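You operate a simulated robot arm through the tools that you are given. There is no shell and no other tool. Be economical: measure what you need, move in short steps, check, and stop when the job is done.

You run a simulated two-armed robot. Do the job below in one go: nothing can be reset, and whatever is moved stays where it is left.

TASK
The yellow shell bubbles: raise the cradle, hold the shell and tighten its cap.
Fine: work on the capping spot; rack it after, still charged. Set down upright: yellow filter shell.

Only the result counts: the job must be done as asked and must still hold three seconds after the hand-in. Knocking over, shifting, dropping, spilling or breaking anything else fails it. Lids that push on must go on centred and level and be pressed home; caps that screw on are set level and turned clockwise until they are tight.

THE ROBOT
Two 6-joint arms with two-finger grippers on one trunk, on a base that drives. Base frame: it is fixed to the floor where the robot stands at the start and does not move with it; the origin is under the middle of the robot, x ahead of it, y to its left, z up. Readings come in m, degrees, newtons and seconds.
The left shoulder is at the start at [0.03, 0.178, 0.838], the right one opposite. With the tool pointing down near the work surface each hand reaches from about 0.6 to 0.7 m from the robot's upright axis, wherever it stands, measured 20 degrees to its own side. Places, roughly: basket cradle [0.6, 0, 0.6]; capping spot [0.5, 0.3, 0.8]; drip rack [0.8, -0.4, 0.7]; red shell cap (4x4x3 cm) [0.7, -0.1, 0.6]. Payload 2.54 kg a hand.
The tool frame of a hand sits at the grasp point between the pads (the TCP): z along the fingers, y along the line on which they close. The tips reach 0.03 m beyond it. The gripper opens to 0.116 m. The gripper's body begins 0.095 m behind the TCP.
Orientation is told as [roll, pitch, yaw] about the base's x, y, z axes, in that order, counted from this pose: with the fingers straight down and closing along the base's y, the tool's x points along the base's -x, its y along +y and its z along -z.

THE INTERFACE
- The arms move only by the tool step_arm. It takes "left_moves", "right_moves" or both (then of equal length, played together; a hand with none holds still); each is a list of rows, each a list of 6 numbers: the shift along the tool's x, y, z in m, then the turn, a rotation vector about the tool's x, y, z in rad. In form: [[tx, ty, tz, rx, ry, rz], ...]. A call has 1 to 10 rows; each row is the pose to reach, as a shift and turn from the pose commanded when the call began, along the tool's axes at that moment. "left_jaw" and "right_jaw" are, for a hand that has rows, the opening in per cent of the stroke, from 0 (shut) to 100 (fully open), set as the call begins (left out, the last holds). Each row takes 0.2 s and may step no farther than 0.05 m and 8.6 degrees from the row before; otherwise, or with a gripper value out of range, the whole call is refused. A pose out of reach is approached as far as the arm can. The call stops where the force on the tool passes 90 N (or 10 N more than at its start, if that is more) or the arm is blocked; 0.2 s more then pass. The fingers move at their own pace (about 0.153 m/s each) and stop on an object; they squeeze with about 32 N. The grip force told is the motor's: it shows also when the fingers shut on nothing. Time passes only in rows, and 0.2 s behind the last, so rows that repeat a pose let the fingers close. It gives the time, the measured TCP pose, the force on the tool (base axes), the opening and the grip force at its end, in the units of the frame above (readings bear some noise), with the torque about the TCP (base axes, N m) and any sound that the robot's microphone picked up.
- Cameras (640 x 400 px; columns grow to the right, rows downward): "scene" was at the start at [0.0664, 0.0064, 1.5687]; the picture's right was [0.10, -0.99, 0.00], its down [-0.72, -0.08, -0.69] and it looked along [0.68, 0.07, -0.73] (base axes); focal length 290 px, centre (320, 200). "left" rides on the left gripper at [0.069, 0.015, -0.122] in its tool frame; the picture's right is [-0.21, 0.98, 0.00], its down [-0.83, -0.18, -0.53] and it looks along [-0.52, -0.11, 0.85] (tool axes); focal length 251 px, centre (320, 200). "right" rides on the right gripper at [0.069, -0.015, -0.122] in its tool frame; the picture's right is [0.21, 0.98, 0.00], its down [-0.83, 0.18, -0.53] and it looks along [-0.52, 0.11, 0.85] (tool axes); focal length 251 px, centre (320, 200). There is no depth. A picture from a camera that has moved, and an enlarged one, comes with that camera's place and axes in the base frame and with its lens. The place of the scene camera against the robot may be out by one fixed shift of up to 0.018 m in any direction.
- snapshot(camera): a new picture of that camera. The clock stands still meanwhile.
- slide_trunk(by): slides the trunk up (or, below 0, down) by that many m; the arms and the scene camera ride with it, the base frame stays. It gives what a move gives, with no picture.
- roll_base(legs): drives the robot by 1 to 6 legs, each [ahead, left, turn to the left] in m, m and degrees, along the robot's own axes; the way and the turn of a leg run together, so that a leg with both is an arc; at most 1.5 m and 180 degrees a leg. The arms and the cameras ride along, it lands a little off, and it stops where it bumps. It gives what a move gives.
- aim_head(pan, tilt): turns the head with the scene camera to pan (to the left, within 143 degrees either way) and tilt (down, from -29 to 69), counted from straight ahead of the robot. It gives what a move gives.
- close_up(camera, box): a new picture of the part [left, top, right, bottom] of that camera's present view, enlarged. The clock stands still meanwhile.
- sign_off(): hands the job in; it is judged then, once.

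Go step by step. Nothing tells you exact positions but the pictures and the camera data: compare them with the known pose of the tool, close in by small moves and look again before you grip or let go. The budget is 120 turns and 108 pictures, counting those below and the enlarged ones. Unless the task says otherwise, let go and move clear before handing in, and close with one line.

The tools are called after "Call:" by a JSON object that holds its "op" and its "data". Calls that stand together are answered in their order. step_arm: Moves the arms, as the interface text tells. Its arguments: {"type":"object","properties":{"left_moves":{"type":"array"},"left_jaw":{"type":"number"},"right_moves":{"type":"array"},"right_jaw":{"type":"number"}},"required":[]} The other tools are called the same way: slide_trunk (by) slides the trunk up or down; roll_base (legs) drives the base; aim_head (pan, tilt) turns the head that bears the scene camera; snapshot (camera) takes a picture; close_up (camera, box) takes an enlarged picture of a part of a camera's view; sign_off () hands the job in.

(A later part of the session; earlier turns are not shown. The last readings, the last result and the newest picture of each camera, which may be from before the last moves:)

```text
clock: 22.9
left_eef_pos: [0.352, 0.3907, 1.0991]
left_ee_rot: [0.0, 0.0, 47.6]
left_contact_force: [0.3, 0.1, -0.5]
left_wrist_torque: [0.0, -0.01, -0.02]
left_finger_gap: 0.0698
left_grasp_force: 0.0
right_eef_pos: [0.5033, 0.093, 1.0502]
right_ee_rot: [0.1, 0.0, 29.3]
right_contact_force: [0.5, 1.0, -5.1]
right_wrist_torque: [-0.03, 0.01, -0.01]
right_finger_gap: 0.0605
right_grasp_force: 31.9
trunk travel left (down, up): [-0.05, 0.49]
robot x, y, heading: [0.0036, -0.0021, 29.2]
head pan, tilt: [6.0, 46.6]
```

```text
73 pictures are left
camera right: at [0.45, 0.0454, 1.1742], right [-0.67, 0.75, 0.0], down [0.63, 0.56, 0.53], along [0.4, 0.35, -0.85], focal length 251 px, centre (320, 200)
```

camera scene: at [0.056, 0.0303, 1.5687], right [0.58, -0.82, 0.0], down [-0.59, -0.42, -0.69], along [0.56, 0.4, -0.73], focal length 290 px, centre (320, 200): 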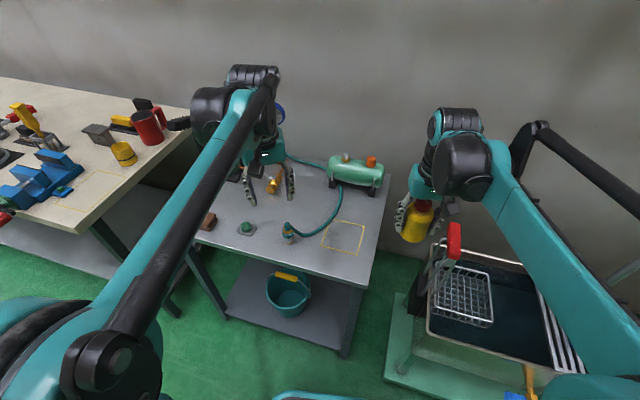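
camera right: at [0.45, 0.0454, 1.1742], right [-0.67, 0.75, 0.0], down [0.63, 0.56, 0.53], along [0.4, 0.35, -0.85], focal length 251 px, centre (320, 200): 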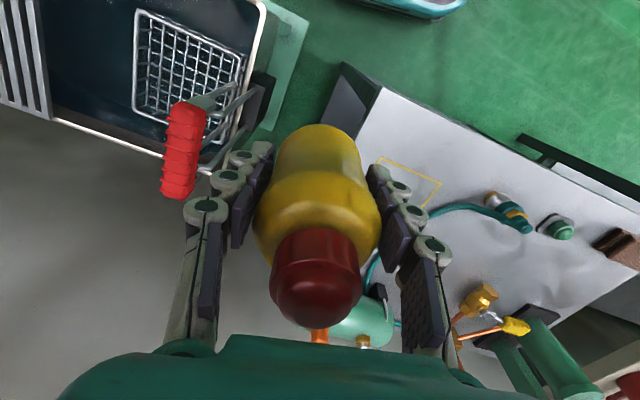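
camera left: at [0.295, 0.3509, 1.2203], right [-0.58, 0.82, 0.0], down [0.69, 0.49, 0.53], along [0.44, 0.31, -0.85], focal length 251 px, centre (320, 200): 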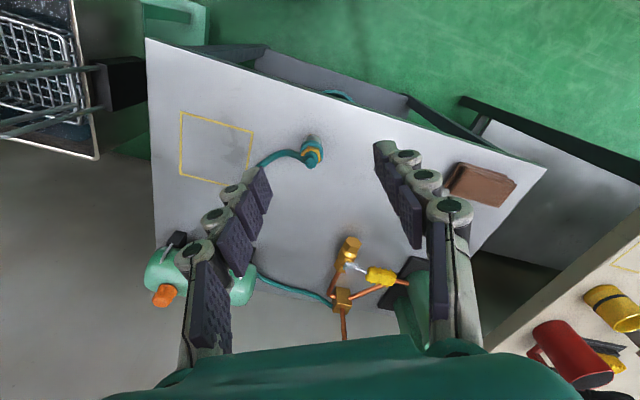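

The square's centre comes out near [0.538, 0.291] and the table top near z = 0.79. I'll carry the shell over it and stop well above.

Call:
{"op": "step_arm", "data": {"right_moves": [[-0.021, 0.026, 0.01, 0, 0, 0], [-0.042, 0.052, 0.03, 0, 0, 0], [-0.063, 0.078, 0.06, 0, 0, 0], [-0.085, 0.104, 0.09, 0, 0, 0], [-0.106, 0.13, 0.12, 0, 0, 0], [-0.127, 0.1557, 0.15, 0, 0, 0]]}}

Call:
{"op": "snapshot", "data": {"camera": "scene"}}

Call:
{"op": "snapshot", "data": {"camera": "right"}}

Call:
{"op": "snapshot", "data": {"camera": "left"}}

```text
clock: 24.4
left_eef_pos: [0.3524, 0.3931, 1.0978]
left_ee_rot: [0.0, 0.0, 47.5]
left_contact_force: [0.2, 0.7, 0.7]
left_wrist_torque: [-0.04, 0.04, 0.0]
left_finger_gap: 0.0695
left_grasp_force: 0.0
right_eef_pos: [0.5398, 0.2928, 0.8998]
right_ee_rot: [0.1, 0.1, 29.3]
right_contact_force: [0.1, -0.1, -5.0]
right_wrist_torque: [-0.03, 0.05, -0.02]
right_finger_gap: 0.0599
right_grasp_force: 32.2
trunk travel left (down, up): [-0.05, 0.49]
robot x, y, heading: [0.002, 0.0021, 29.4]
head pan, tilt: [6.0, 46.6]
```

```text
72 pictures are left
camera scene: at [0.0573, 0.0313, 1.5686], right [0.58, -0.82, 0.0], down [-0.59, -0.42, -0.69], along [0.56, 0.4, -0.73], focal length 290 px, centre (320, 200)
```

scene: 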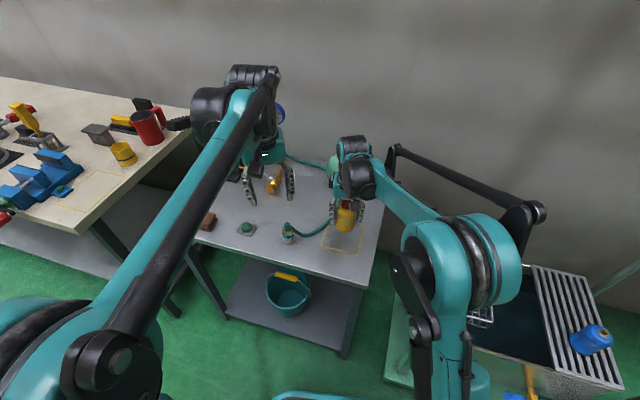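

```text
71 pictures are left
camera right: at [0.4858, 0.245, 1.0223], right [-0.67, 0.75, 0.0], down [0.63, 0.56, 0.53], along [0.4, 0.35, -0.85], focal length 251 px, centre (320, 200)
```

right: 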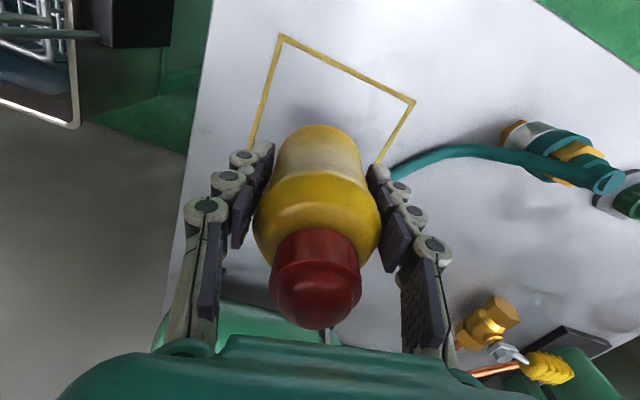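

```text
70 pictures are left
camera left: at [0.2962, 0.3517, 1.2197], right [-0.58, 0.82, 0.0], down [0.69, 0.49, 0.53], along [0.44, 0.31, -0.85], focal length 251 px, centre (320, 200)
```

left: 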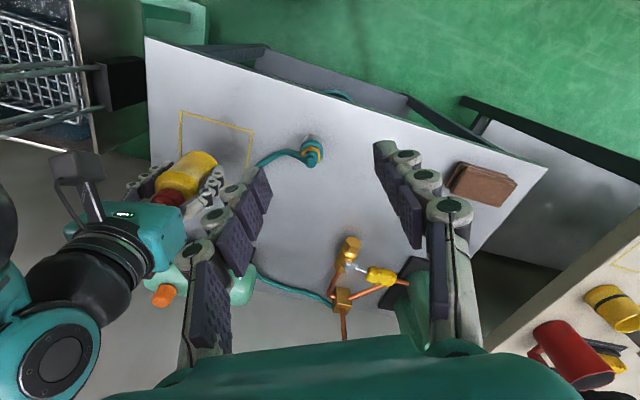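

The shell is centred over the square. I estimate its base 35–50 mm below the TCP, so I'll lower in small stages and feel for the table.

Call:
{"op": "step_arm", "data": {"right_moves": [[0, 0.003, 0.015, 0, 0, 0], [0, 0.003, 0.03, 0, 0, 0], [0, 0.003, 0.045, 0, 0, 0]]}}

Call:
{"op": "snapshot", "data": {"camera": "left"}}

Call:
{"op": "close_up", "data": {"camera": "scene", "box": [270, 170, 430, 270]}}

```text
clock: 25.1
left_eef_pos: [0.3515, 0.391, 1.0988]
left_ee_rot: [0.0, 0.1, 47.6]
left_contact_force: [0.0, -0.4, -0.8]
left_wrist_torque: [-0.01, 0.0, 0.0]
left_finger_gap: 0.0696
left_grasp_force: 0.0
right_eef_pos: [0.5372, 0.2941, 0.8552]
right_ee_rot: [0.0, 0.0, 29.3]
right_contact_force: [0.3, -0.7, -4.5]
right_wrist_torque: [0.03, 0.01, 0.04]
right_finger_gap: 0.0601
right_grasp_force: 32.5
trunk travel left (down, up): [-0.05, 0.49]
robot x, y, heading: [-0.0016, -0.0032, 29.3]
head pan, tilt: [6.0, 46.6]
```

```text
69 pictures are left
camera left: at [0.2956, 0.351, 1.2201], right [-0.58, 0.82, 0.0], down [0.69, 0.49, 0.53], along [0.44, 0.31, -0.85], focal length 251 px, centre (320, 200)
```

left: 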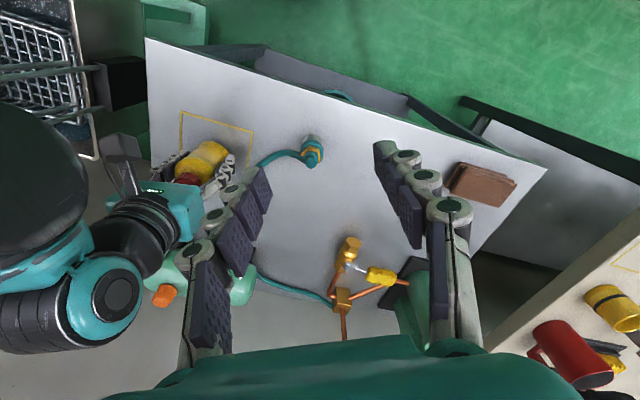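

```text
4.00 times, centred on (350, 220) of scene
camera zoom: at [0.0567, 0.0304, 1.5686], right [0.58, -0.82, 0.0], down [-0.59, -0.42, -0.69], along [0.56, 0.4, -0.73], focal length 1158 px, centre (200, 120)
```

zoom: 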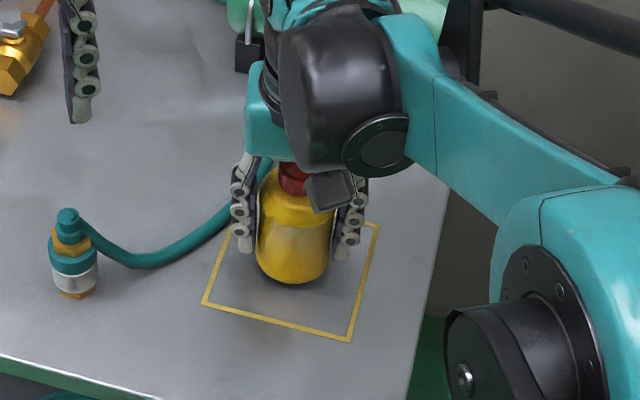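

The base looks about 2 cm above the table. I'll lower 12 mm, then in 4 mm increments while reading the force.

Call:
{"op": "step_arm", "data": {"right_moves": [[0, 0, 0.006, 0, 0, 0], [0, 0, 0.012, 0, 0, 0]]}}

Call:
{"op": "step_arm", "data": {"right_moves": [[0, 0, 0.004, 0, 0, 0]]}}

```text
clock: 25.8
left_eef_pos: [0.3501, 0.3904, 1.099]
left_ee_rot: [-0.1, -0.1, 47.6]
left_contact_force: [0.2, -0.2, 0.3]
left_wrist_torque: [-0.03, 0.03, 0.02]
left_finger_gap: 0.0699
left_grasp_force: 0.1
right_eef_pos: [0.5355, 0.2946, 0.8457]
right_ee_rot: [0.0, 0.0, 29.3]
right_contact_force: [2.8, 3.4, 25.7]
right_wrist_torque: [0.19, -0.31, 0.01]
right_finger_gap: 0.061
right_grasp_force: 31.5
trunk travel left (down, up): [-0.05, 0.49]
robot x, y, heading: [0.0002, 0.0001, 29.4]
head pan, tilt: [6.0, 46.6]
```

```text
clock: 26.1
left_eef_pos: [0.3506, 0.3903, 1.1009]
left_ee_rot: [0.0, -0.1, 47.6]
left_contact_force: [-1.1, 0.6, 0.0]
left_wrist_torque: [0.01, -0.02, 0.0]
left_finger_gap: 0.0698
left_grasp_force: 0.1
right_eef_pos: [0.5348, 0.2928, 0.8411]
right_ee_rot: [0.1, -0.2, 29.4]
right_contact_force: [0.6, 3.8, 24.8]
right_wrist_torque: [0.21, -0.18, 0.01]
right_finger_gap: 0.0603
right_grasp_force: 32.0
trunk travel left (down, up): [-0.05, 0.49]
robot x, y, heading: [-0.0006, -0.003, 29.6]
head pan, tilt: [6.0, 46.6]
```

The shell is standing on the table. I'll open the right hand and rise clear.

Call:
{"op": "step_arm", "data": {"right_moves": [[0, 0, 0, 0, 0, 0], [0, 0, 0, 0, 0, 0]], "right_jaw": 80}}

Call:
{"op": "step_arm", "data": {"right_moves": [[0, 0, -0.02, 0, 0, 0], [0, 0, -0.05, 0, 0, 0], [0, 0, -0.08, 0, 0, 0], [0, 0, -0.11, 0, 0, 0], [0, 0, -0.14, 0, 0, 0], [0, 0, -0.17, 0, 0, 0]]}}

Call:
{"op": "close_up", "data": {"camera": "scene", "box": [270, 170, 430, 270]}}

Call:
{"op": "snapshot", "data": {"camera": "right"}}

Call:
{"op": "close_up", "data": {"camera": "left", "box": [130, 90, 290, 190]}}

```text
clock: 26.8
left_eef_pos: [0.3512, 0.3906, 1.0993]
left_ee_rot: [0.0, 0.0, 47.6]
left_contact_force: [0.6, -0.4, -0.9]
left_wrist_torque: [0.0, -0.02, 0.01]
left_finger_gap: 0.0697
left_grasp_force: 0.1
right_eef_pos: [0.5366, 0.2927, 0.8378]
right_ee_rot: [0.0, 0.0, 29.3]
right_contact_force: [0.4, -0.1, -0.1]
right_wrist_torque: [0.0, 0.0, 0.03]
right_finger_gap: 0.0928
right_grasp_force: 0.1
trunk travel left (down, up): [-0.05, 0.49]
robot x, y, heading: [0.0021, -0.0014, 29.3]
head pan, tilt: [6.0, 46.6]
```

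```text
clock: 28.1
left_eef_pos: [0.3531, 0.3909, 1.0993]
left_ee_rot: [0.0, 0.0, 47.6]
left_contact_force: [-0.2, 0.4, 0.0]
left_wrist_torque: [-0.02, -0.02, 0.02]
left_finger_gap: 0.0701
left_grasp_force: 0.2
right_eef_pos: [0.5356, 0.2905, 1.0125]
right_ee_rot: [0.0, 0.0, 29.3]
right_contact_force: [-0.4, 0.5, 0.7]
right_wrist_torque: [0.01, -0.06, 0.02]
right_finger_gap: 0.0931
right_grasp_force: 0.2
trunk travel left (down, up): [-0.05, 0.49]
robot x, y, heading: [0.0007, 0.003, 29.0]
head pan, tilt: [6.0, 46.6]
```

```text
4.00 times, centred on (350, 220) of scene
camera zoom: at [0.0555, 0.0296, 1.5687], right [0.58, -0.82, 0.0], down [-0.59, -0.42, -0.69], along [0.56, 0.4, -0.73], focal length 1158 px, centre (200, 120)
```

zoom: 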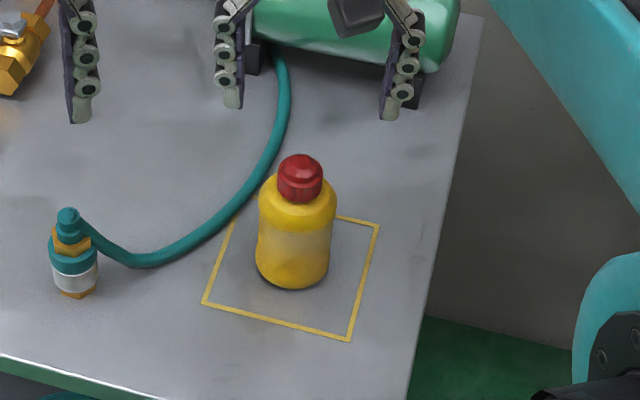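

```text
66 pictures are left
camera right: at [0.483, 0.2441, 1.1344], right [-0.67, 0.75, 0.0], down [0.63, 0.56, 0.53], along [0.4, 0.36, -0.85], focal length 251 px, centre (320, 200)
```

right: 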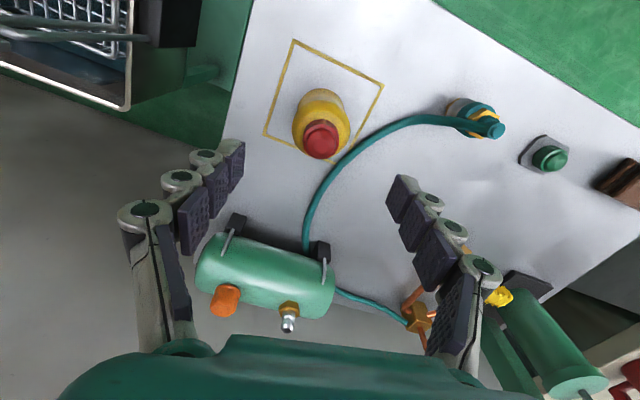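

```text
4.00 times, centred on (210, 140) of left
camera zoom: at [0.2947, 0.3503, 1.2205], right [-0.58, 0.82, 0.0], down [0.69, 0.49, 0.53], along [0.44, 0.31, -0.85], focal length 1006 px, centre (760, 440)
```

zoom: 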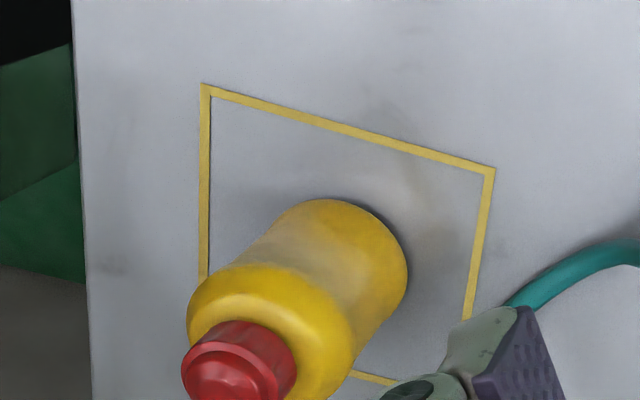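

The shell stands upright on the square, about [0.537, 0.293], cap top near z = 0.915. Next I'll raise the right hand a little and swing the left hand round behind the shell, so it can hold the body from the side at a slant.

Call:
{"op": "step_arm", "data": {"left_moves": [[0.009, -0.035, 0.02, 0, 0, 0.142], [0.018, -0.07, 0.045, 0, 0, 0.284], [0.028, -0.105, 0.07, 0, 0, 0.427], [0.0367, -0.139, 0.1, 0, 0, 0.569]], "right_moves": [[0, 0, -0.03, 0, 0, 0], [0, -0.02, -0.06, 0, 0, 0], [0, -0.04, -0.08, 0, 0, 0], [0, -0.06, -0.08, 0, 0, 0]], "left_jaw": 80}}

Call:
{"op": "step_arm", "data": {"left_moves": [[0.005, 0, 0, 0, -0.137, 0], [0.01, 0, 0, 0, -0.274, 0], [0.015, 0, 0, 0, -0.411, 0], [0.02, 0, 0, 0, -0.548, 0], [0.02, 0, 0.01, 0, -0.685, 0], [0.02, 0, 0.02, 0, -0.822, 0], [0.02, 0, 0.03, 0, -0.96, 0]]}}

Call:
{"op": "snapshot", "data": {"camera": "scene"}}

Call:
{"op": "snapshot", "data": {"camera": "left"}}

Call:
{"op": "snapshot", "data": {"camera": "right"}}

```text
clock: 29.1
left_eef_pos: [0.4293, 0.2704, 0.9982]
left_ee_rot: [0.0, 0.0, 15.0]
left_contact_force: [0.8, -0.5, -0.7]
left_wrist_torque: [0.06, 0.03, 0.02]
left_finger_gap: 0.0928
left_grasp_force: 0.1
right_eef_pos: [0.5689, 0.2409, 1.09]
right_ee_rot: [0.0, 0.0, 29.4]
right_contact_force: [0.0, -0.1, 0.4]
right_wrist_torque: [0.03, 0.05, 0.0]
right_finger_gap: 0.0927
right_grasp_force: 0.2
trunk travel left (down, up): [-0.05, 0.49]
robot x, y, heading: [-0.0003, 0.0012, 29.6]
head pan, tilt: [6.0, 46.6]
```

```text
clock: 30.8
left_eef_pos: [0.4097, 0.2635, 0.9689]
left_ee_rot: [0.0, -55.0, 15.1]
left_contact_force: [0.3, -0.4, 0.3]
left_wrist_torque: [0.0, -0.02, -0.02]
left_finger_gap: 0.0925
left_grasp_force: 0.0
right_eef_pos: [0.5664, 0.2405, 1.0897]
right_ee_rot: [-0.1, 0.1, 29.4]
right_contact_force: [0.0, 0.9, -0.7]
right_wrist_torque: [0.01, 0.02, 0.02]
right_finger_gap: 0.0929
right_grasp_force: 0.0
trunk travel left (down, up): [-0.05, 0.49]
robot x, y, heading: [0.0002, -0.0009, 29.1]
head pan, tilt: [6.0, 46.6]
```

```text
64 pictures are left
camera scene: at [0.0563, 0.0298, 1.5687], right [0.58, -0.82, 0.0], down [-0.59, -0.42, -0.69], along [0.56, 0.4, -0.73], focal length 290 px, centre (320, 200)
```

scene: 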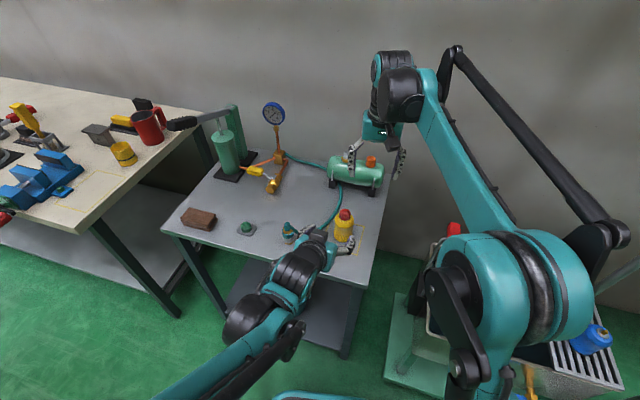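

```text
63 pictures are left
camera left: at [0.2722, 0.2428, 0.9813], right [-0.13, 0.98, 0.18], down [0.08, -0.17, 0.98], along [0.99, 0.15, -0.06], focal length 251 px, centre (320, 200)
```

left: 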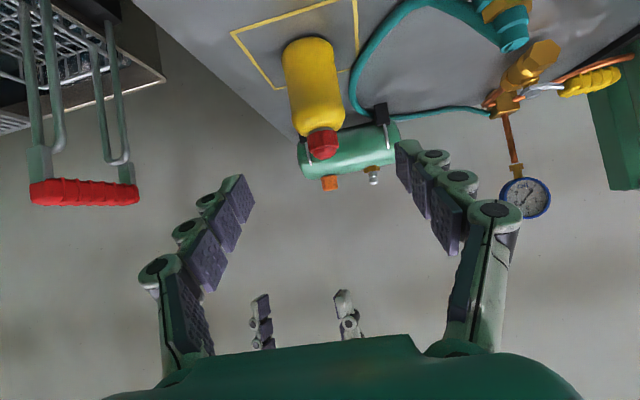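

```text
62 pictures are left
camera right: at [0.5144, 0.1941, 1.2116], right [-0.67, 0.75, 0.0], down [0.63, 0.56, 0.53], along [0.4, 0.36, -0.85], focal length 251 px, centre (320, 200)
```

right: 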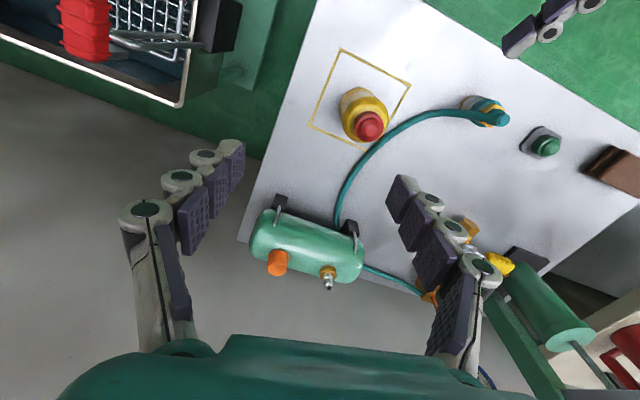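

The left hand is slanted correctly and lines up with the shell. I'll lower it to a pre-grasp point on the approach line and check.

Call:
{"op": "step_arm", "data": {"left_moves": [[0.0175, -0.002, 0.02, 0, 0, 0], [0.0349, -0.0044, 0.0537, 0, 0, 0], [0.0349, -0.0044, 0.09, 0, 0, 0]]}}

Call:
{"op": "snapshot", "data": {"camera": "left"}}

Call:
{"op": "close_up", "data": {"camera": "scene", "box": [270, 170, 430, 270]}}

Call:
{"op": "close_up", "data": {"camera": "right", "box": [290, 30, 490, 155]}}

```text
clock: 31.6
left_eef_pos: [0.4639, 0.275, 0.8883]
left_ee_rot: [0.0, -55.0, 14.9]
left_contact_force: [-0.3, -0.3, 1.5]
left_wrist_torque: [-0.01, 0.0, 0.01]
left_finger_gap: 0.0926
left_grasp_force: 0.0
right_eef_pos: [0.5682, 0.2414, 1.0877]
right_ee_rot: [-0.1, 0.1, 29.2]
right_contact_force: [1.1, -0.1, 0.2]
right_wrist_torque: [0.01, 0.01, -0.02]
right_finger_gap: 0.0926
right_grasp_force: 0.0
trunk travel left (down, up): [-0.05, 0.49]
robot x, y, heading: [0.0034, 0.0013, 29.2]
head pan, tilt: [6.0, 46.6]
```

```text
61 pictures are left
camera left: at [0.3251, 0.2544, 0.9006], right [-0.13, 0.98, 0.18], down [0.08, -0.17, 0.98], along [0.99, 0.15, -0.06], focal length 251 px, centre (320, 200)
```

left: 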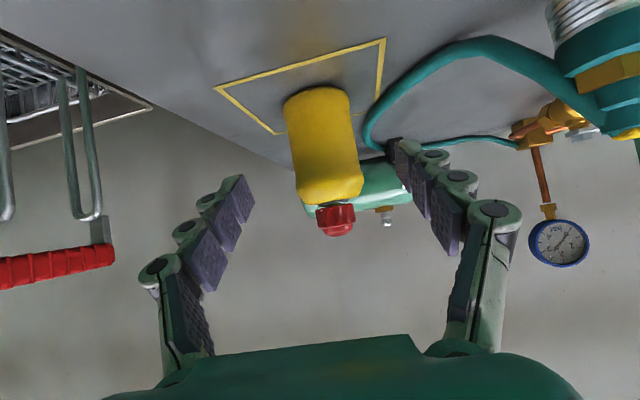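

```text
4.00 times, centred on (350, 220) of scene
camera zoom: at [0.0572, 0.0301, 1.5686], right [0.58, -0.82, 0.0], down [-0.59, -0.42, -0.69], along [0.56, 0.4, -0.73], focal length 1158 px, centre (200, 120)
```

zoom: 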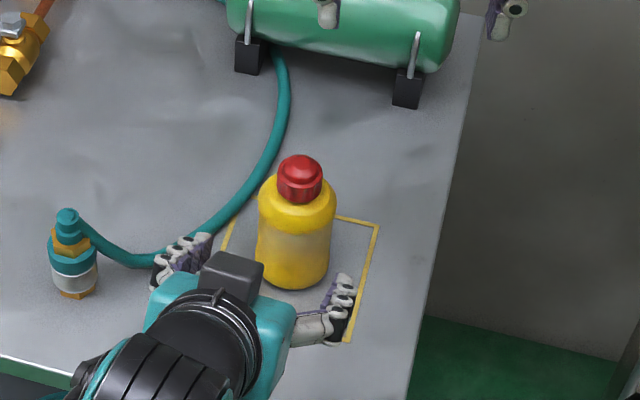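

```text
3.20 times, centred on (390, 92) of right
camera zoom: at [0.5151, 0.1944, 1.2113], right [-0.67, 0.75, 0.0], down [0.63, 0.56, 0.53], along [0.4, 0.35, -0.85], focal length 805 px, centre (96, 544)
```

zoom: 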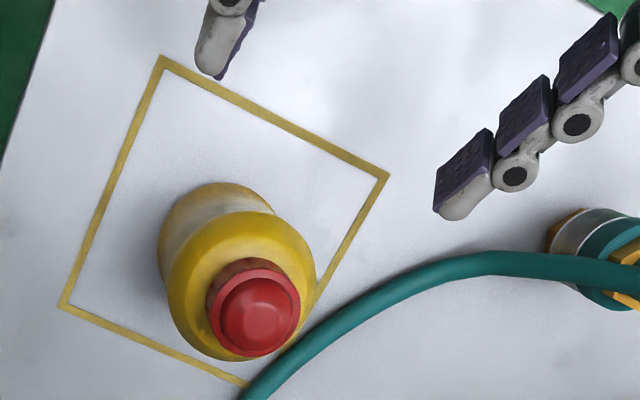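

The shell is centred between the left fingers. I'll advance along the approach so the fingers straddle the body, then check.

Call:
{"op": "step_arm", "data": {"left_moves": [[0.001, 0, 0.02, 0, 0, 0], [0.002, 0, 0.04, 0, 0, 0], [0.003, 0, 0.06, 0, 0, 0], [0.003, 0, 0.081, 0, 0, 0]]}}

Call:
{"op": "snapshot", "data": {"camera": "left"}}

Call:
{"op": "close_up", "data": {"camera": "scene", "box": [270, 170, 430, 270]}}

Call:
{"op": "close_up", "data": {"camera": "right", "box": [290, 30, 490, 155]}}

```text
clock: 32.5
left_eef_pos: [0.5268, 0.2922, 0.8393]
left_ee_rot: [0.1, -55.1, 15.0]
left_contact_force: [-0.1, 0.3, -1.1]
left_wrist_torque: [0.02, -0.04, 0.01]
left_finger_gap: 0.0928
left_grasp_force: 0.1
right_eef_pos: [0.5666, 0.2408, 1.0882]
right_ee_rot: [0.0, 0.1, 29.3]
right_contact_force: [0.1, -0.3, -0.1]
right_wrist_torque: [0.01, 0.02, -0.04]
right_finger_gap: 0.093
right_grasp_force: 0.1
trunk travel left (down, up): [-0.05, 0.49]
robot x, y, heading: [0.0009, 0.0023, 29.3]
head pan, tilt: [6.0, 46.6]
```

```text
58 pictures are left
camera left: at [0.3885, 0.2705, 0.8525], right [-0.13, 0.98, 0.18], down [0.08, -0.17, 0.98], along [0.99, 0.15, -0.06], focal length 251 px, centre (320, 200)
```

left: 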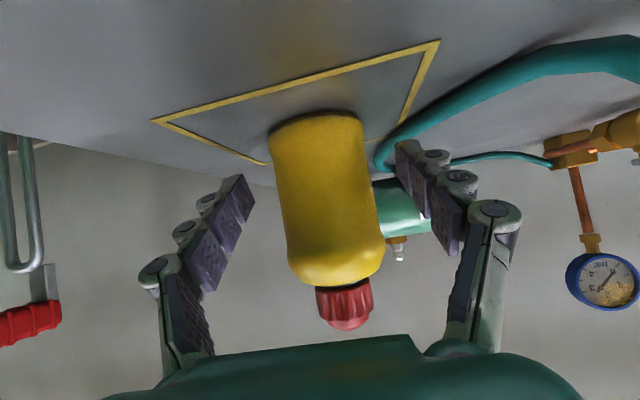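

```text
4.00 times, centred on (350, 220) of scene
camera zoom: at [0.0565, 0.0299, 1.5687], right [0.58, -0.82, 0.0], down [-0.59, -0.42, -0.69], along [0.56, 0.4, -0.73], focal length 1158 px, centre (200, 120)
```

zoom: 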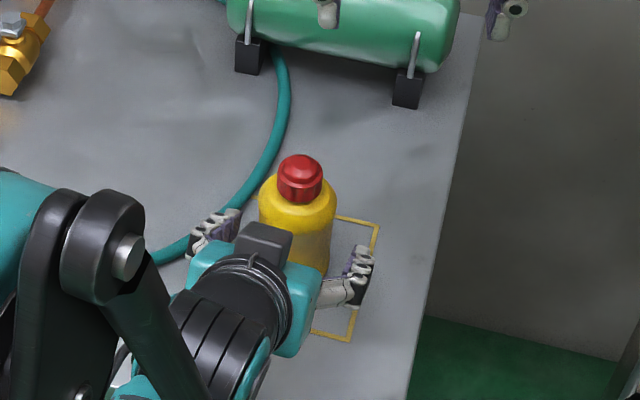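

```text
3.20 times, centred on (390, 92) of right
camera zoom: at [0.5145, 0.1942, 1.2116], right [-0.67, 0.75, 0.0], down [0.63, 0.56, 0.53], along [0.4, 0.36, -0.85], focal length 805 px, centre (96, 544)
```

zoom: 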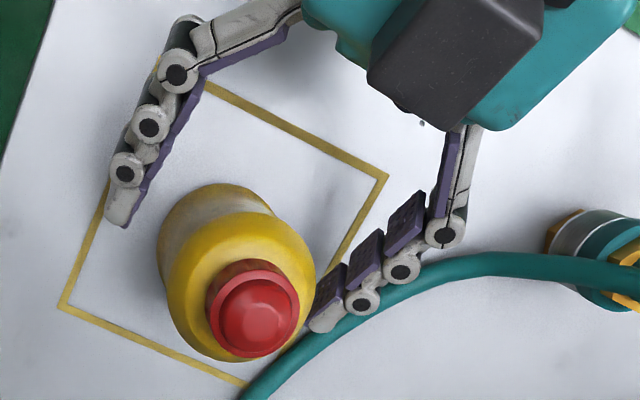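

The fingers straddle the body with the tips just past its axis. I'll advance 5 mm and grip gently.

Call:
{"op": "step_arm", "data": {"left_moves": [[0, 0, 0.005, 0, 0, 0]]}}

Call:
{"op": "step_arm", "data": {"left_moves": [[0, 0, 0, 0, 0, 0], [0, 0, 0, 0, 0, 0], [0, 0, 0, 0, 0, 0]], "left_jaw": 0}}

Call:
{"op": "snapshot", "data": {"camera": "left"}}

Call:
{"op": "close_up", "data": {"camera": "right", "box": [290, 30, 490, 155]}}

```text
clock: 33.0
left_eef_pos: [0.5297, 0.2935, 0.8369]
left_ee_rot: [0.0, -55.0, 15.1]
left_contact_force: [-0.5, -0.2, 0.8]
left_wrist_torque: [0.0, 0.0, -0.03]
left_finger_gap: 0.0928
left_grasp_force: 0.0
right_eef_pos: [0.5677, 0.2418, 1.0894]
right_ee_rot: [0.0, 0.0, 29.3]
right_contact_force: [0.4, -0.3, 0.6]
right_wrist_torque: [0.0, 0.01, 0.02]
right_finger_gap: 0.0926
right_grasp_force: 0.1
trunk travel left (down, up): [-0.05, 0.49]
robot x, y, heading: [-0.0005, -0.0012, 29.3]
head pan, tilt: [6.0, 46.6]
```

```text
clock: 33.8
left_eef_pos: [0.5291, 0.2929, 0.8379]
left_ee_rot: [-0.1, -55.1, 14.9]
left_contact_force: [-0.8, 2.7, 4.9]
left_wrist_torque: [0.15, -0.04, -0.04]
left_finger_gap: 0.0578
left_grasp_force: 32.2
right_eef_pos: [0.5679, 0.2402, 1.0898]
right_ee_rot: [0.0, 0.0, 29.3]
right_contact_force: [-0.2, 0.8, -0.1]
right_wrist_torque: [0.02, 0.01, -0.02]
right_finger_gap: 0.0926
right_grasp_force: 0.0
trunk travel left (down, up): [-0.05, 0.49]
robot x, y, heading: [-0.0021, 0.0027, 29.3]
head pan, tilt: [6.0, 46.6]
```

```text
55 pictures are left
camera left: at [0.392, 0.2717, 0.8504], right [-0.13, 0.98, 0.18], down [0.08, -0.17, 0.98], along [0.99, 0.15, -0.06], focal length 251 px, centre (320, 200)
```

left: 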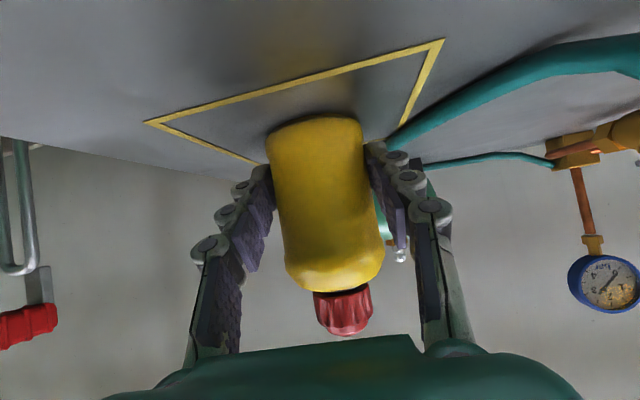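

```text
3.20 times, centred on (390, 92) of right
camera zoom: at [0.5136, 0.1941, 1.212], right [-0.67, 0.75, 0.0], down [0.63, 0.56, 0.53], along [0.4, 0.36, -0.85], focal length 805 px, centre (96, 544)
```

zoom: 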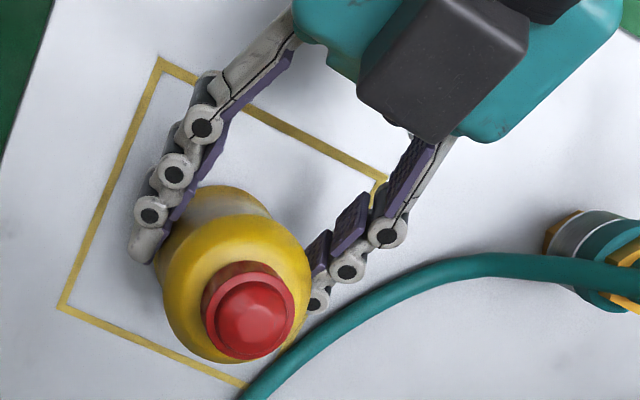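

The left hand holds the shell at the capping spot. I'll bring the right hand over the cap with the jaw about half open, turned to leave room for a clockwise stroke.

Call:
{"op": "step_arm", "data": {"right_moves": [[0, 0.02, 0.03, 0, 0, -0.12], [0, 0.04, 0.06, 0, 0, -0.24], [-0.001, 0.0608, 0.09, 0, 0, -0.361]], "right_jaw": 55}}

Call:
{"op": "snapshot", "data": {"camera": "right"}}

Call:
{"op": "close_up", "data": {"camera": "left", "box": [200, 200, 440, 350]}}

Call:
{"op": "close_up", "data": {"camera": "scene", "box": [270, 170, 430, 270]}}

```text
clock: 34.5
left_eef_pos: [0.5296, 0.2929, 0.8385]
left_ee_rot: [0.0, -54.9, 15.0]
left_contact_force: [-1.8, 1.3, 5.4]
left_wrist_torque: [0.03, -0.12, -0.04]
left_finger_gap: 0.0577
left_grasp_force: 31.2
right_eef_pos: [0.5369, 0.2938, 1.0002]
right_ee_rot: [0.0, 0.0, 50.2]
right_contact_force: [0.4, -0.2, 0.6]
right_wrist_torque: [0.03, 0.02, -0.01]
right_finger_gap: 0.0638
right_grasp_force: 0.0
trunk travel left (down, up): [-0.05, 0.49]
robot x, y, heading: [-0.0004, -0.0022, 29.3]
head pan, tilt: [6.0, 46.6]
```

```text
53 pictures are left
camera right: at [0.5028, 0.2314, 1.1232], right [-0.89, 0.46, 0.0], down [0.39, 0.75, 0.53], along [0.25, 0.47, -0.85], focal length 251 px, centre (320, 200)
```

right: 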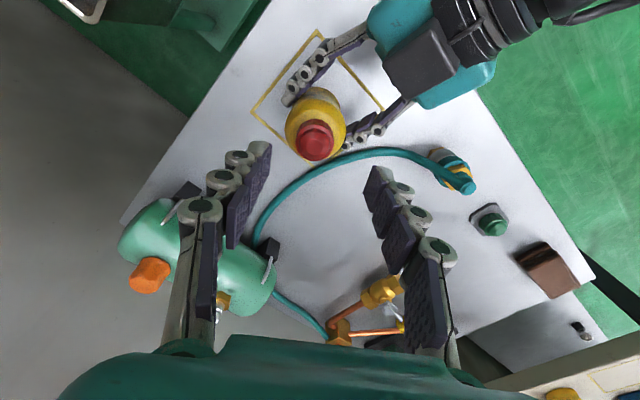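

```text
2.67 times, centred on (320, 275) of left
camera zoom: at [0.392, 0.2714, 0.8504], right [-0.13, 0.98, 0.18], down [0.08, -0.17, 0.98], along [0.99, 0.15, -0.06], focal length 670 px, centre (320, 0)
```

zoom: 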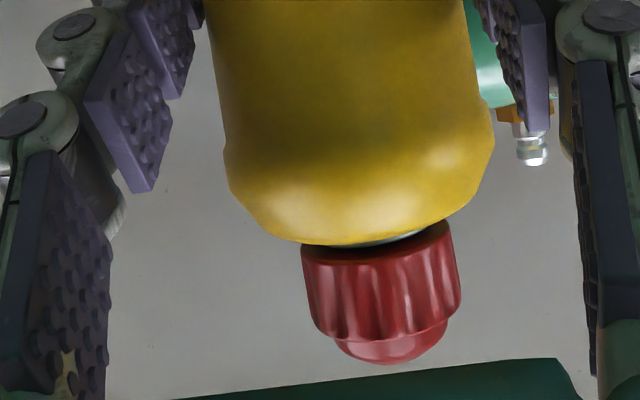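

```text
4.00 times, centred on (350, 220) of scene
camera zoom: at [0.0553, 0.0296, 1.5687], right [0.58, -0.82, 0.0], down [-0.59, -0.42, -0.69], along [0.56, 0.4, -0.73], focal length 1158 px, centre (200, 120)
```

zoom: 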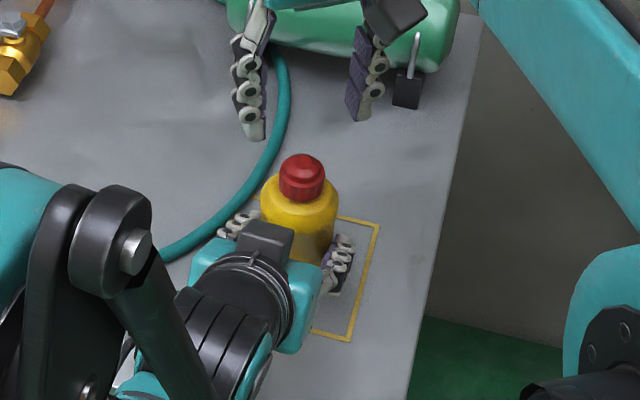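

The right hand is centred over the cap; the cap spans about z = 0.887–0.916 and a thin gap shows beneath it. I'll lower until the fingertips are just above the shoulder.

Call:
{"op": "step_arm", "data": {"right_moves": [[-0.002, -0.002, 0.03, 0, 0, 0], [-0.002, -0.002, 0.06, 0, 0, 0], [-0.002, -0.002, 0.079, 0, 0, 0]]}}

Call:
{"op": "close_up", "data": {"camera": "left", "box": [200, 200, 440, 350]}}

Call:
{"op": "snapshot", "data": {"camera": "right"}}

Call:
{"op": "close_up", "data": {"camera": "scene", "box": [270, 170, 430, 270]}}

```text
clock: 35.4
left_eef_pos: [0.53, 0.2925, 0.8395]
left_ee_rot: [0.1, -55.0, 15.0]
left_contact_force: [-1.8, 0.0, 6.0]
left_wrist_torque: [0.0, -0.13, -0.11]
left_finger_gap: 0.0579
left_grasp_force: 32.1
right_eef_pos: [0.5412, 0.2929, 0.9205]
right_ee_rot: [0.0, 0.0, 50.0]
right_contact_force: [-0.5, -0.7, 0.1]
right_wrist_torque: [-0.01, 0.03, 0.02]
right_finger_gap: 0.0638
right_grasp_force: 0.1
trunk travel left (down, up): [-0.05, 0.49]
robot x, y, heading: [0.0028, 0.0039, 29.1]
head pan, tilt: [6.0, 46.6]
```

```text
2.67 times, centred on (320, 275) of left
camera zoom: at [0.3919, 0.2713, 0.8504], right [-0.13, 0.98, 0.18], down [0.08, -0.17, 0.98], along [0.99, 0.15, -0.06], focal length 670 px, centre (320, 0)
```

zoom: 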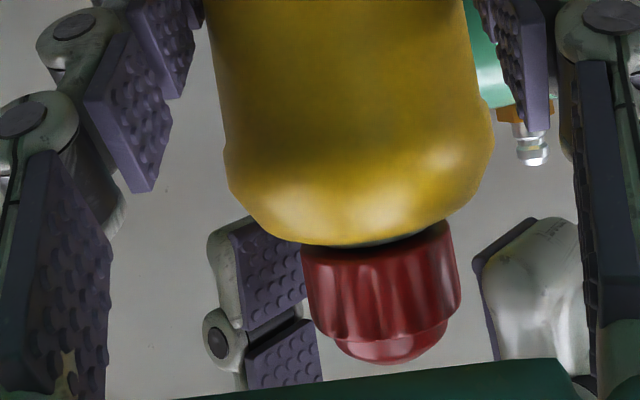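

```text
49 pictures are left
camera right: at [0.5064, 0.2312, 1.0435], right [-0.89, 0.46, 0.0], down [0.39, 0.75, 0.53], along [0.25, 0.47, -0.85], focal length 251 px, centre (320, 200)
```

right: 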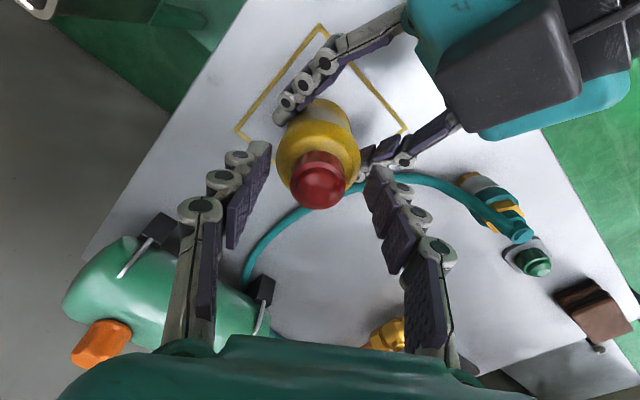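

```text
4.00 times, centred on (350, 220) of scene
camera zoom: at [0.0553, 0.0294, 1.5687], right [0.58, -0.82, 0.0], down [-0.59, -0.42, -0.69], along [0.56, 0.4, -0.73], focal length 1158 px, centre (200, 120)
```

zoom: 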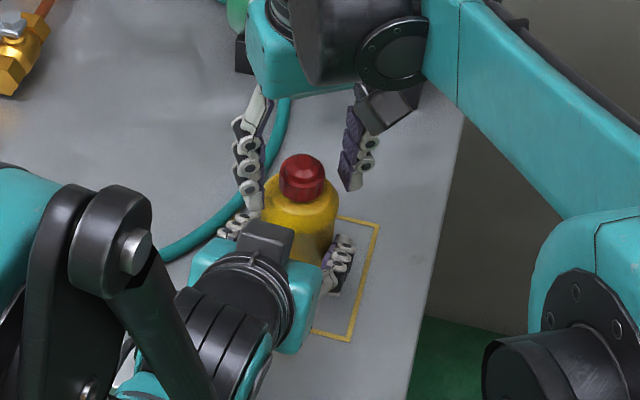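

Fingertips are at the right height, just above the shoulder. I'll close on the cap and make a first clockwise half-stroke, watching the torque.

Call:
{"op": "step_arm", "data": {"right_moves": [[0.002, 0, 0, 0, 0, 0], [0.002, 0, 0, 0, 0, 0], [0.002, 0, 0, 0, 0, 0]], "right_jaw": 0}}

Call:
{"op": "step_arm", "data": {"right_moves": [[0, 0, 0, 0, 0, 0.1], [0, 0, 0, 0, 0, 0.2], [0, 0, 0, 0, 0, 0.3], [0, 0, 0, 0, 0, 0.4]]}}

Call:
{"op": "close_up", "data": {"camera": "left", "box": [200, 200, 440, 350]}}

```text
clock: 36.1
left_eef_pos: [0.5295, 0.2923, 0.8385]
left_ee_rot: [0.0, -55.0, 15.0]
left_contact_force: [-6.2, -2.0, 1.2]
left_wrist_torque: [0.42, -0.56, -0.19]
left_finger_gap: 0.0576
left_grasp_force: 32.1
right_eef_pos: [0.5382, 0.2928, 0.9216]
right_ee_rot: [0.0, 0.0, 50.1]
right_contact_force: [16.7, 6.7, 19.3]
right_wrist_torque: [0.23, -0.49, 0.11]
right_finger_gap: 0.0307
right_grasp_force: 31.8
trunk travel left (down, up): [-0.05, 0.49]
robot x, y, heading: [-0.001, -0.0004, 29.1]
head pan, tilt: [6.0, 46.6]
```

```text
clock: 37.1
left_eef_pos: [0.5288, 0.2911, 0.8391]
left_ee_rot: [-0.1, -55.0, 15.0]
left_contact_force: [-9.9, -9.3, 3.3]
left_wrist_torque: [0.54, 0.07, -0.4]
left_finger_gap: 0.0578
left_grasp_force: 32.2
right_eef_pos: [0.5376, 0.293, 0.922]
right_ee_rot: [0.1, -0.1, 27.0]
right_contact_force: [13.1, 15.3, 13.0]
right_wrist_torque: [0.72, -0.75, 0.24]
right_finger_gap: 0.0306
right_grasp_force: 31.8
trunk travel left (down, up): [-0.05, 0.49]
robot x, y, heading: [-0.0021, 0.0019, 29.6]
head pan, tilt: [6.0, 46.6]
```

```text
2.67 times, centred on (320, 275) of left
camera zoom: at [0.3914, 0.2713, 0.8505], right [-0.13, 0.98, 0.18], down [0.08, -0.17, 0.98], along [0.99, 0.15, -0.06], focal length 670 px, centre (320, 0)
```

zoom: 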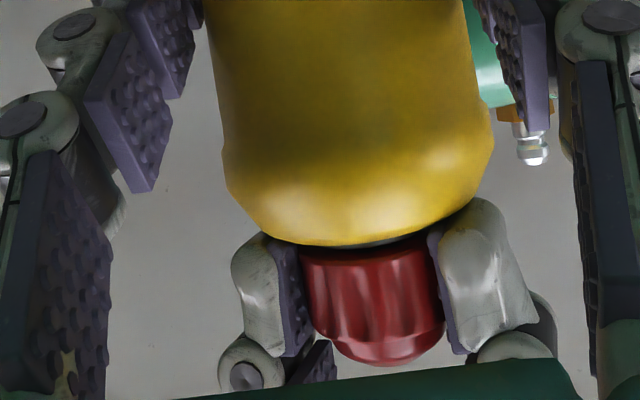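

The cap is gripped and turned with only light torque so far. I'll ease the side load and continue the stroke.

Call:
{"op": "step_arm", "data": {"right_moves": [[-0.002, 0.001, -0.001, 0, 0, 0.12], [-0.002, 0.001, -0.001, 0, 0, 0.24], [-0.002, 0.001, -0.001, 0, 0, 0.36], [-0.002, 0.001, -0.001, 0, 0, 0.48], [-0.002, 0.001, -0.001, 0, 0, 0.6], [-0.002, 0.001, -0.001, 0, 0, 0.72], [-0.002, 0.001, -0.001, 0, 0, 0.84]]}}

Call:
{"op": "close_up", "data": {"camera": "left", "box": [200, 200, 440, 350]}}

Call:
{"op": "snapshot", "data": {"camera": "right"}}

```text
clock: 38.8
left_eef_pos: [0.5321, 0.2912, 0.8373]
left_ee_rot: [-0.1, -55.2, 14.9]
left_contact_force: [13.3, -16.0, 17.4]
left_wrist_torque: [0.17, -0.08, -0.27]
left_finger_gap: 0.0579
left_grasp_force: 31.4
right_eef_pos: [0.539, 0.2941, 0.9232]
right_ee_rot: [0.0, 0.1, -21.1]
right_contact_force: [-11.5, 16.2, -15.9]
right_wrist_torque: [0.98, 0.85, 0.12]
right_finger_gap: 0.0307
right_grasp_force: 31.9
trunk travel left (down, up): [-0.05, 0.49]
robot x, y, heading: [-0.0007, 0.0013, 29.3]
head pan, tilt: [6.0, 46.6]
```

```text
2.67 times, centred on (320, 275) of left
camera zoom: at [0.3928, 0.271, 0.8502], right [-0.13, 0.98, 0.18], down [0.08, -0.17, 0.98], along [0.99, 0.15, -0.06], focal length 670 px, centre (320, 0)
```

zoom: 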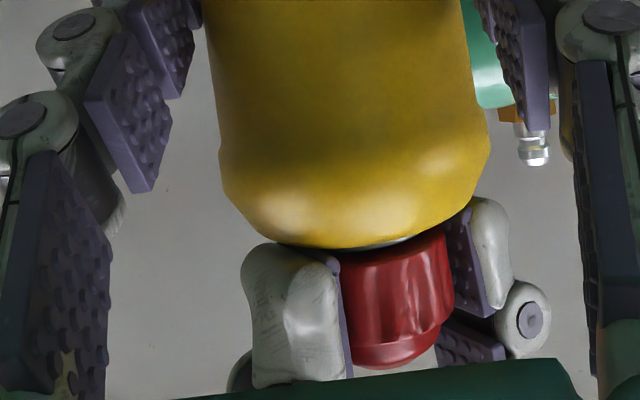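

```text
45 pictures are left
camera right: at [0.4687, 0.3055, 1.0451], right [0.15, 0.99, 0.0], down [0.84, -0.13, 0.53], along [0.53, -0.08, -0.85], focal length 251 px, centre (320, 200)
```

right: 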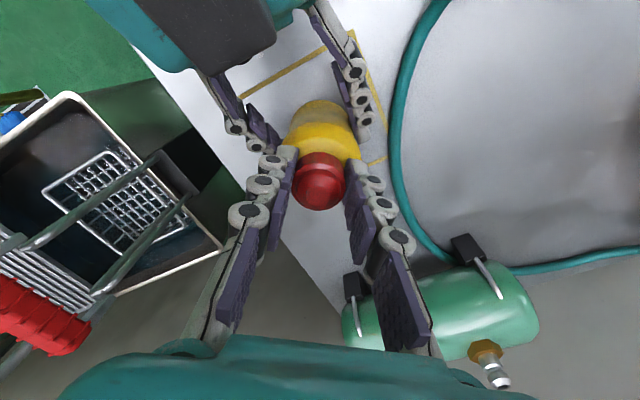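

Torque is still low, so the cap needs more turning. I'll open, wind back and check centring for a second stroke.

Call:
{"op": "step_arm", "data": {"right_moves": [[0, 0, 0, 0, 0, 0], [0, 0, 0, 0, 0, 0]], "right_jaw": 55}}

Call:
{"op": "step_arm", "data": {"right_moves": [[0, 0, 0, 0, 0, -0.14], [0, 0, 0, 0, 0, -0.28], [0, 0, 0, 0, 0, -0.42], [0, 0, 0, 0, 0, -0.56], [0, 0, 0, 0, 0, -0.7], [0, 0, 0, 0, 0, -0.84], [0, 0, 0, 0, 0, -0.98], [0, 0, 0, 0, 0, -1.12], [0, 0, 0, 0, 0, -1.26], [0, 0, 0, 0, 0, -1.4]]}}

Call:
{"op": "snapshot", "data": {"camera": "right"}}

Call:
{"op": "close_up", "data": {"camera": "left", "box": [200, 200, 440, 350]}}

```text
clock: 39.4
left_eef_pos: [0.5293, 0.2929, 0.8378]
left_ee_rot: [0.0, -54.9, 15.0]
left_contact_force: [-1.2, 0.7, -0.3]
left_wrist_torque: [-0.03, 0.05, 0.01]
left_finger_gap: 0.0577
left_grasp_force: 32.1
right_eef_pos: [0.54, 0.2937, 0.9226]
right_ee_rot: [-0.1, -0.1, -21.0]
right_contact_force: [0.0, -0.6, 0.4]
right_wrist_torque: [0.01, -0.03, -0.04]
right_finger_gap: 0.0638
right_grasp_force: 0.1
trunk travel left (down, up): [-0.05, 0.49]
robot x, y, heading: [0.0026, 0.0007, 29.5]
head pan, tilt: [6.0, 46.6]
```

```text
clock: 41.5
left_eef_pos: [0.5294, 0.2929, 0.838]
left_ee_rot: [0.0, -55.1, 15.0]
left_contact_force: [-1.1, -0.4, -0.8]
left_wrist_torque: [-0.03, 0.06, 0.01]
left_finger_gap: 0.0575
left_grasp_force: 32.2
right_eef_pos: [0.5405, 0.2938, 0.9226]
right_ee_rot: [0.0, 0.0, 59.2]
right_contact_force: [1.1, 0.1, 0.8]
right_wrist_torque: [0.02, -0.01, -0.01]
right_finger_gap: 0.0639
right_grasp_force: 0.1
trunk travel left (down, up): [-0.05, 0.49]
robot x, y, heading: [0.0025, -0.0, 29.4]
head pan, tilt: [6.0, 46.6]
```

```text
44 pictures are left
camera right: at [0.5173, 0.2274, 1.045], right [-0.95, 0.31, 0.0], down [0.27, 0.8, 0.53], along [0.17, 0.51, -0.85], focal length 251 px, centre (320, 200)
```

right: 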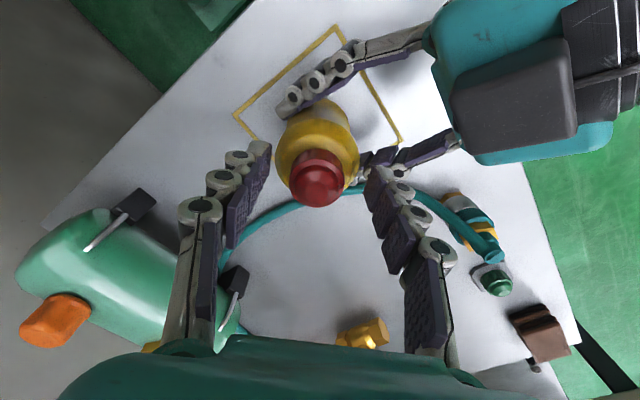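

```text
2.67 times, centred on (320, 275) of left
camera zoom: at [0.3924, 0.2717, 0.85], right [-0.13, 0.98, 0.18], down [0.08, -0.17, 0.98], along [0.99, 0.15, -0.06], focal length 670 px, centre (320, 0)
```

zoom: 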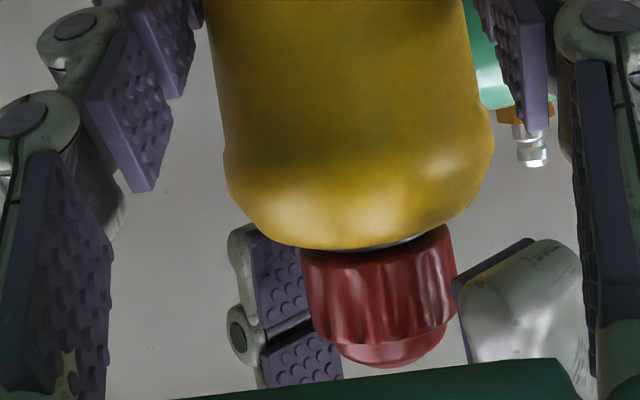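

Centred again at yaw 59°. I'll close and make a full clockwise stroke of about 80°.

Call:
{"op": "step_arm", "data": {"right_moves": [[0.001, 0, 0, 0, 0, 0], [0.001, 0, 0, 0, 0, 0], [0.001, 0, 0, 0, 0, 0]], "right_jaw": 0}}

Call:
{"op": "step_arm", "data": {"right_moves": [[0, 0, 0, 0, 0, 0.14], [0, 0, 0, 0, 0, 0.28], [0, 0, 0, 0, 0, 0.42], [0, 0, 0, 0, 0, 0.56], [0, 0, 0, 0, 0, 0.7]]}}

Call:
{"op": "step_arm", "data": {"right_moves": [[0, 0, 0, 0, 0, 0.14], [0, 0, 0, 0, 0, 0.28], [0, 0, 0, 0, 0, 0.42], [0, 0, 0, 0, 0, 0.56], [0, 0, 0, 0, 0, 0.7]]}}

Call:
{"op": "close_up", "data": {"camera": "left", "box": [200, 200, 440, 350]}}

```text
clock: 42.4
left_eef_pos: [0.5302, 0.2922, 0.8376]
left_ee_rot: [0.0, -54.8, 15.0]
left_contact_force: [-11.5, -0.1, -0.8]
left_wrist_torque: [0.04, -0.47, 0.03]
left_finger_gap: 0.0576
left_grasp_force: 32.1
right_eef_pos: [0.5399, 0.2929, 0.9227]
right_ee_rot: [-0.2, 0.0, 59.1]
right_contact_force: [11.6, 0.2, 2.6]
right_wrist_torque: [0.02, -0.46, -0.03]
right_finger_gap: 0.0304
right_grasp_force: 32.1
trunk travel left (down, up): [-0.05, 0.49]
robot x, y, heading: [-0.0005, -0.0015, 29.1]
head pan, tilt: [6.0, 46.6]
```

```text
clock: 43.5
left_eef_pos: [0.5301, 0.291, 0.8379]
left_ee_rot: [0.0, -55.0, 15.0]
left_contact_force: [-7.1, -8.6, 0.6]
left_wrist_torque: [0.39, -0.38, -0.09]
left_finger_gap: 0.0575
left_grasp_force: 32.1
right_eef_pos: [0.5391, 0.294, 0.9208]
right_ee_rot: [-0.1, 0.0, 19.0]
right_contact_force: [8.8, 8.6, -0.6]
right_wrist_torque: [0.3, -0.25, 0.02]
right_finger_gap: 0.0305
right_grasp_force: 32.0
trunk travel left (down, up): [-0.05, 0.49]
robot x, y, heading: [-0.0006, 0.0017, 29.2]
head pan, tilt: [6.0, 46.6]
```

```text
clock: 44.8
left_eef_pos: [0.5299, 0.2925, 0.8377]
left_ee_rot: [0.1, -55.0, 15.0]
left_contact_force: [5.4, -18.5, 0.0]
left_wrist_torque: [0.78, -0.03, -0.22]
left_finger_gap: 0.0574
left_grasp_force: 32.0
right_eef_pos: [0.5405, 0.2942, 0.9232]
right_ee_rot: [0.0, 0.2, -21.1]
right_contact_force: [-3.5, 17.2, 0.9]
right_wrist_torque: [0.72, 0.45, 0.09]
right_finger_gap: 0.0304
right_grasp_force: 32.7
trunk travel left (down, up): [-0.05, 0.49]
robot x, y, heading: [-0.0021, 0.0009, 29.0]
head pan, tilt: [6.0, 46.6]
```

```text
2.67 times, centred on (320, 275) of left
camera zoom: at [0.3927, 0.2712, 0.85], right [-0.13, 0.98, 0.18], down [0.08, -0.17, 0.98], along [0.99, 0.15, -0.06], focal length 670 px, centre (320, 0)
```

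zoom: 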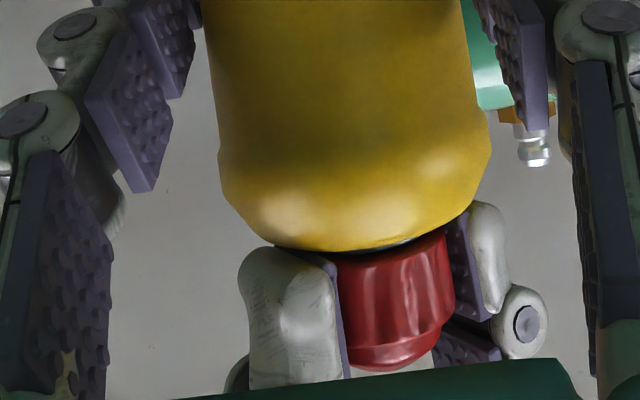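

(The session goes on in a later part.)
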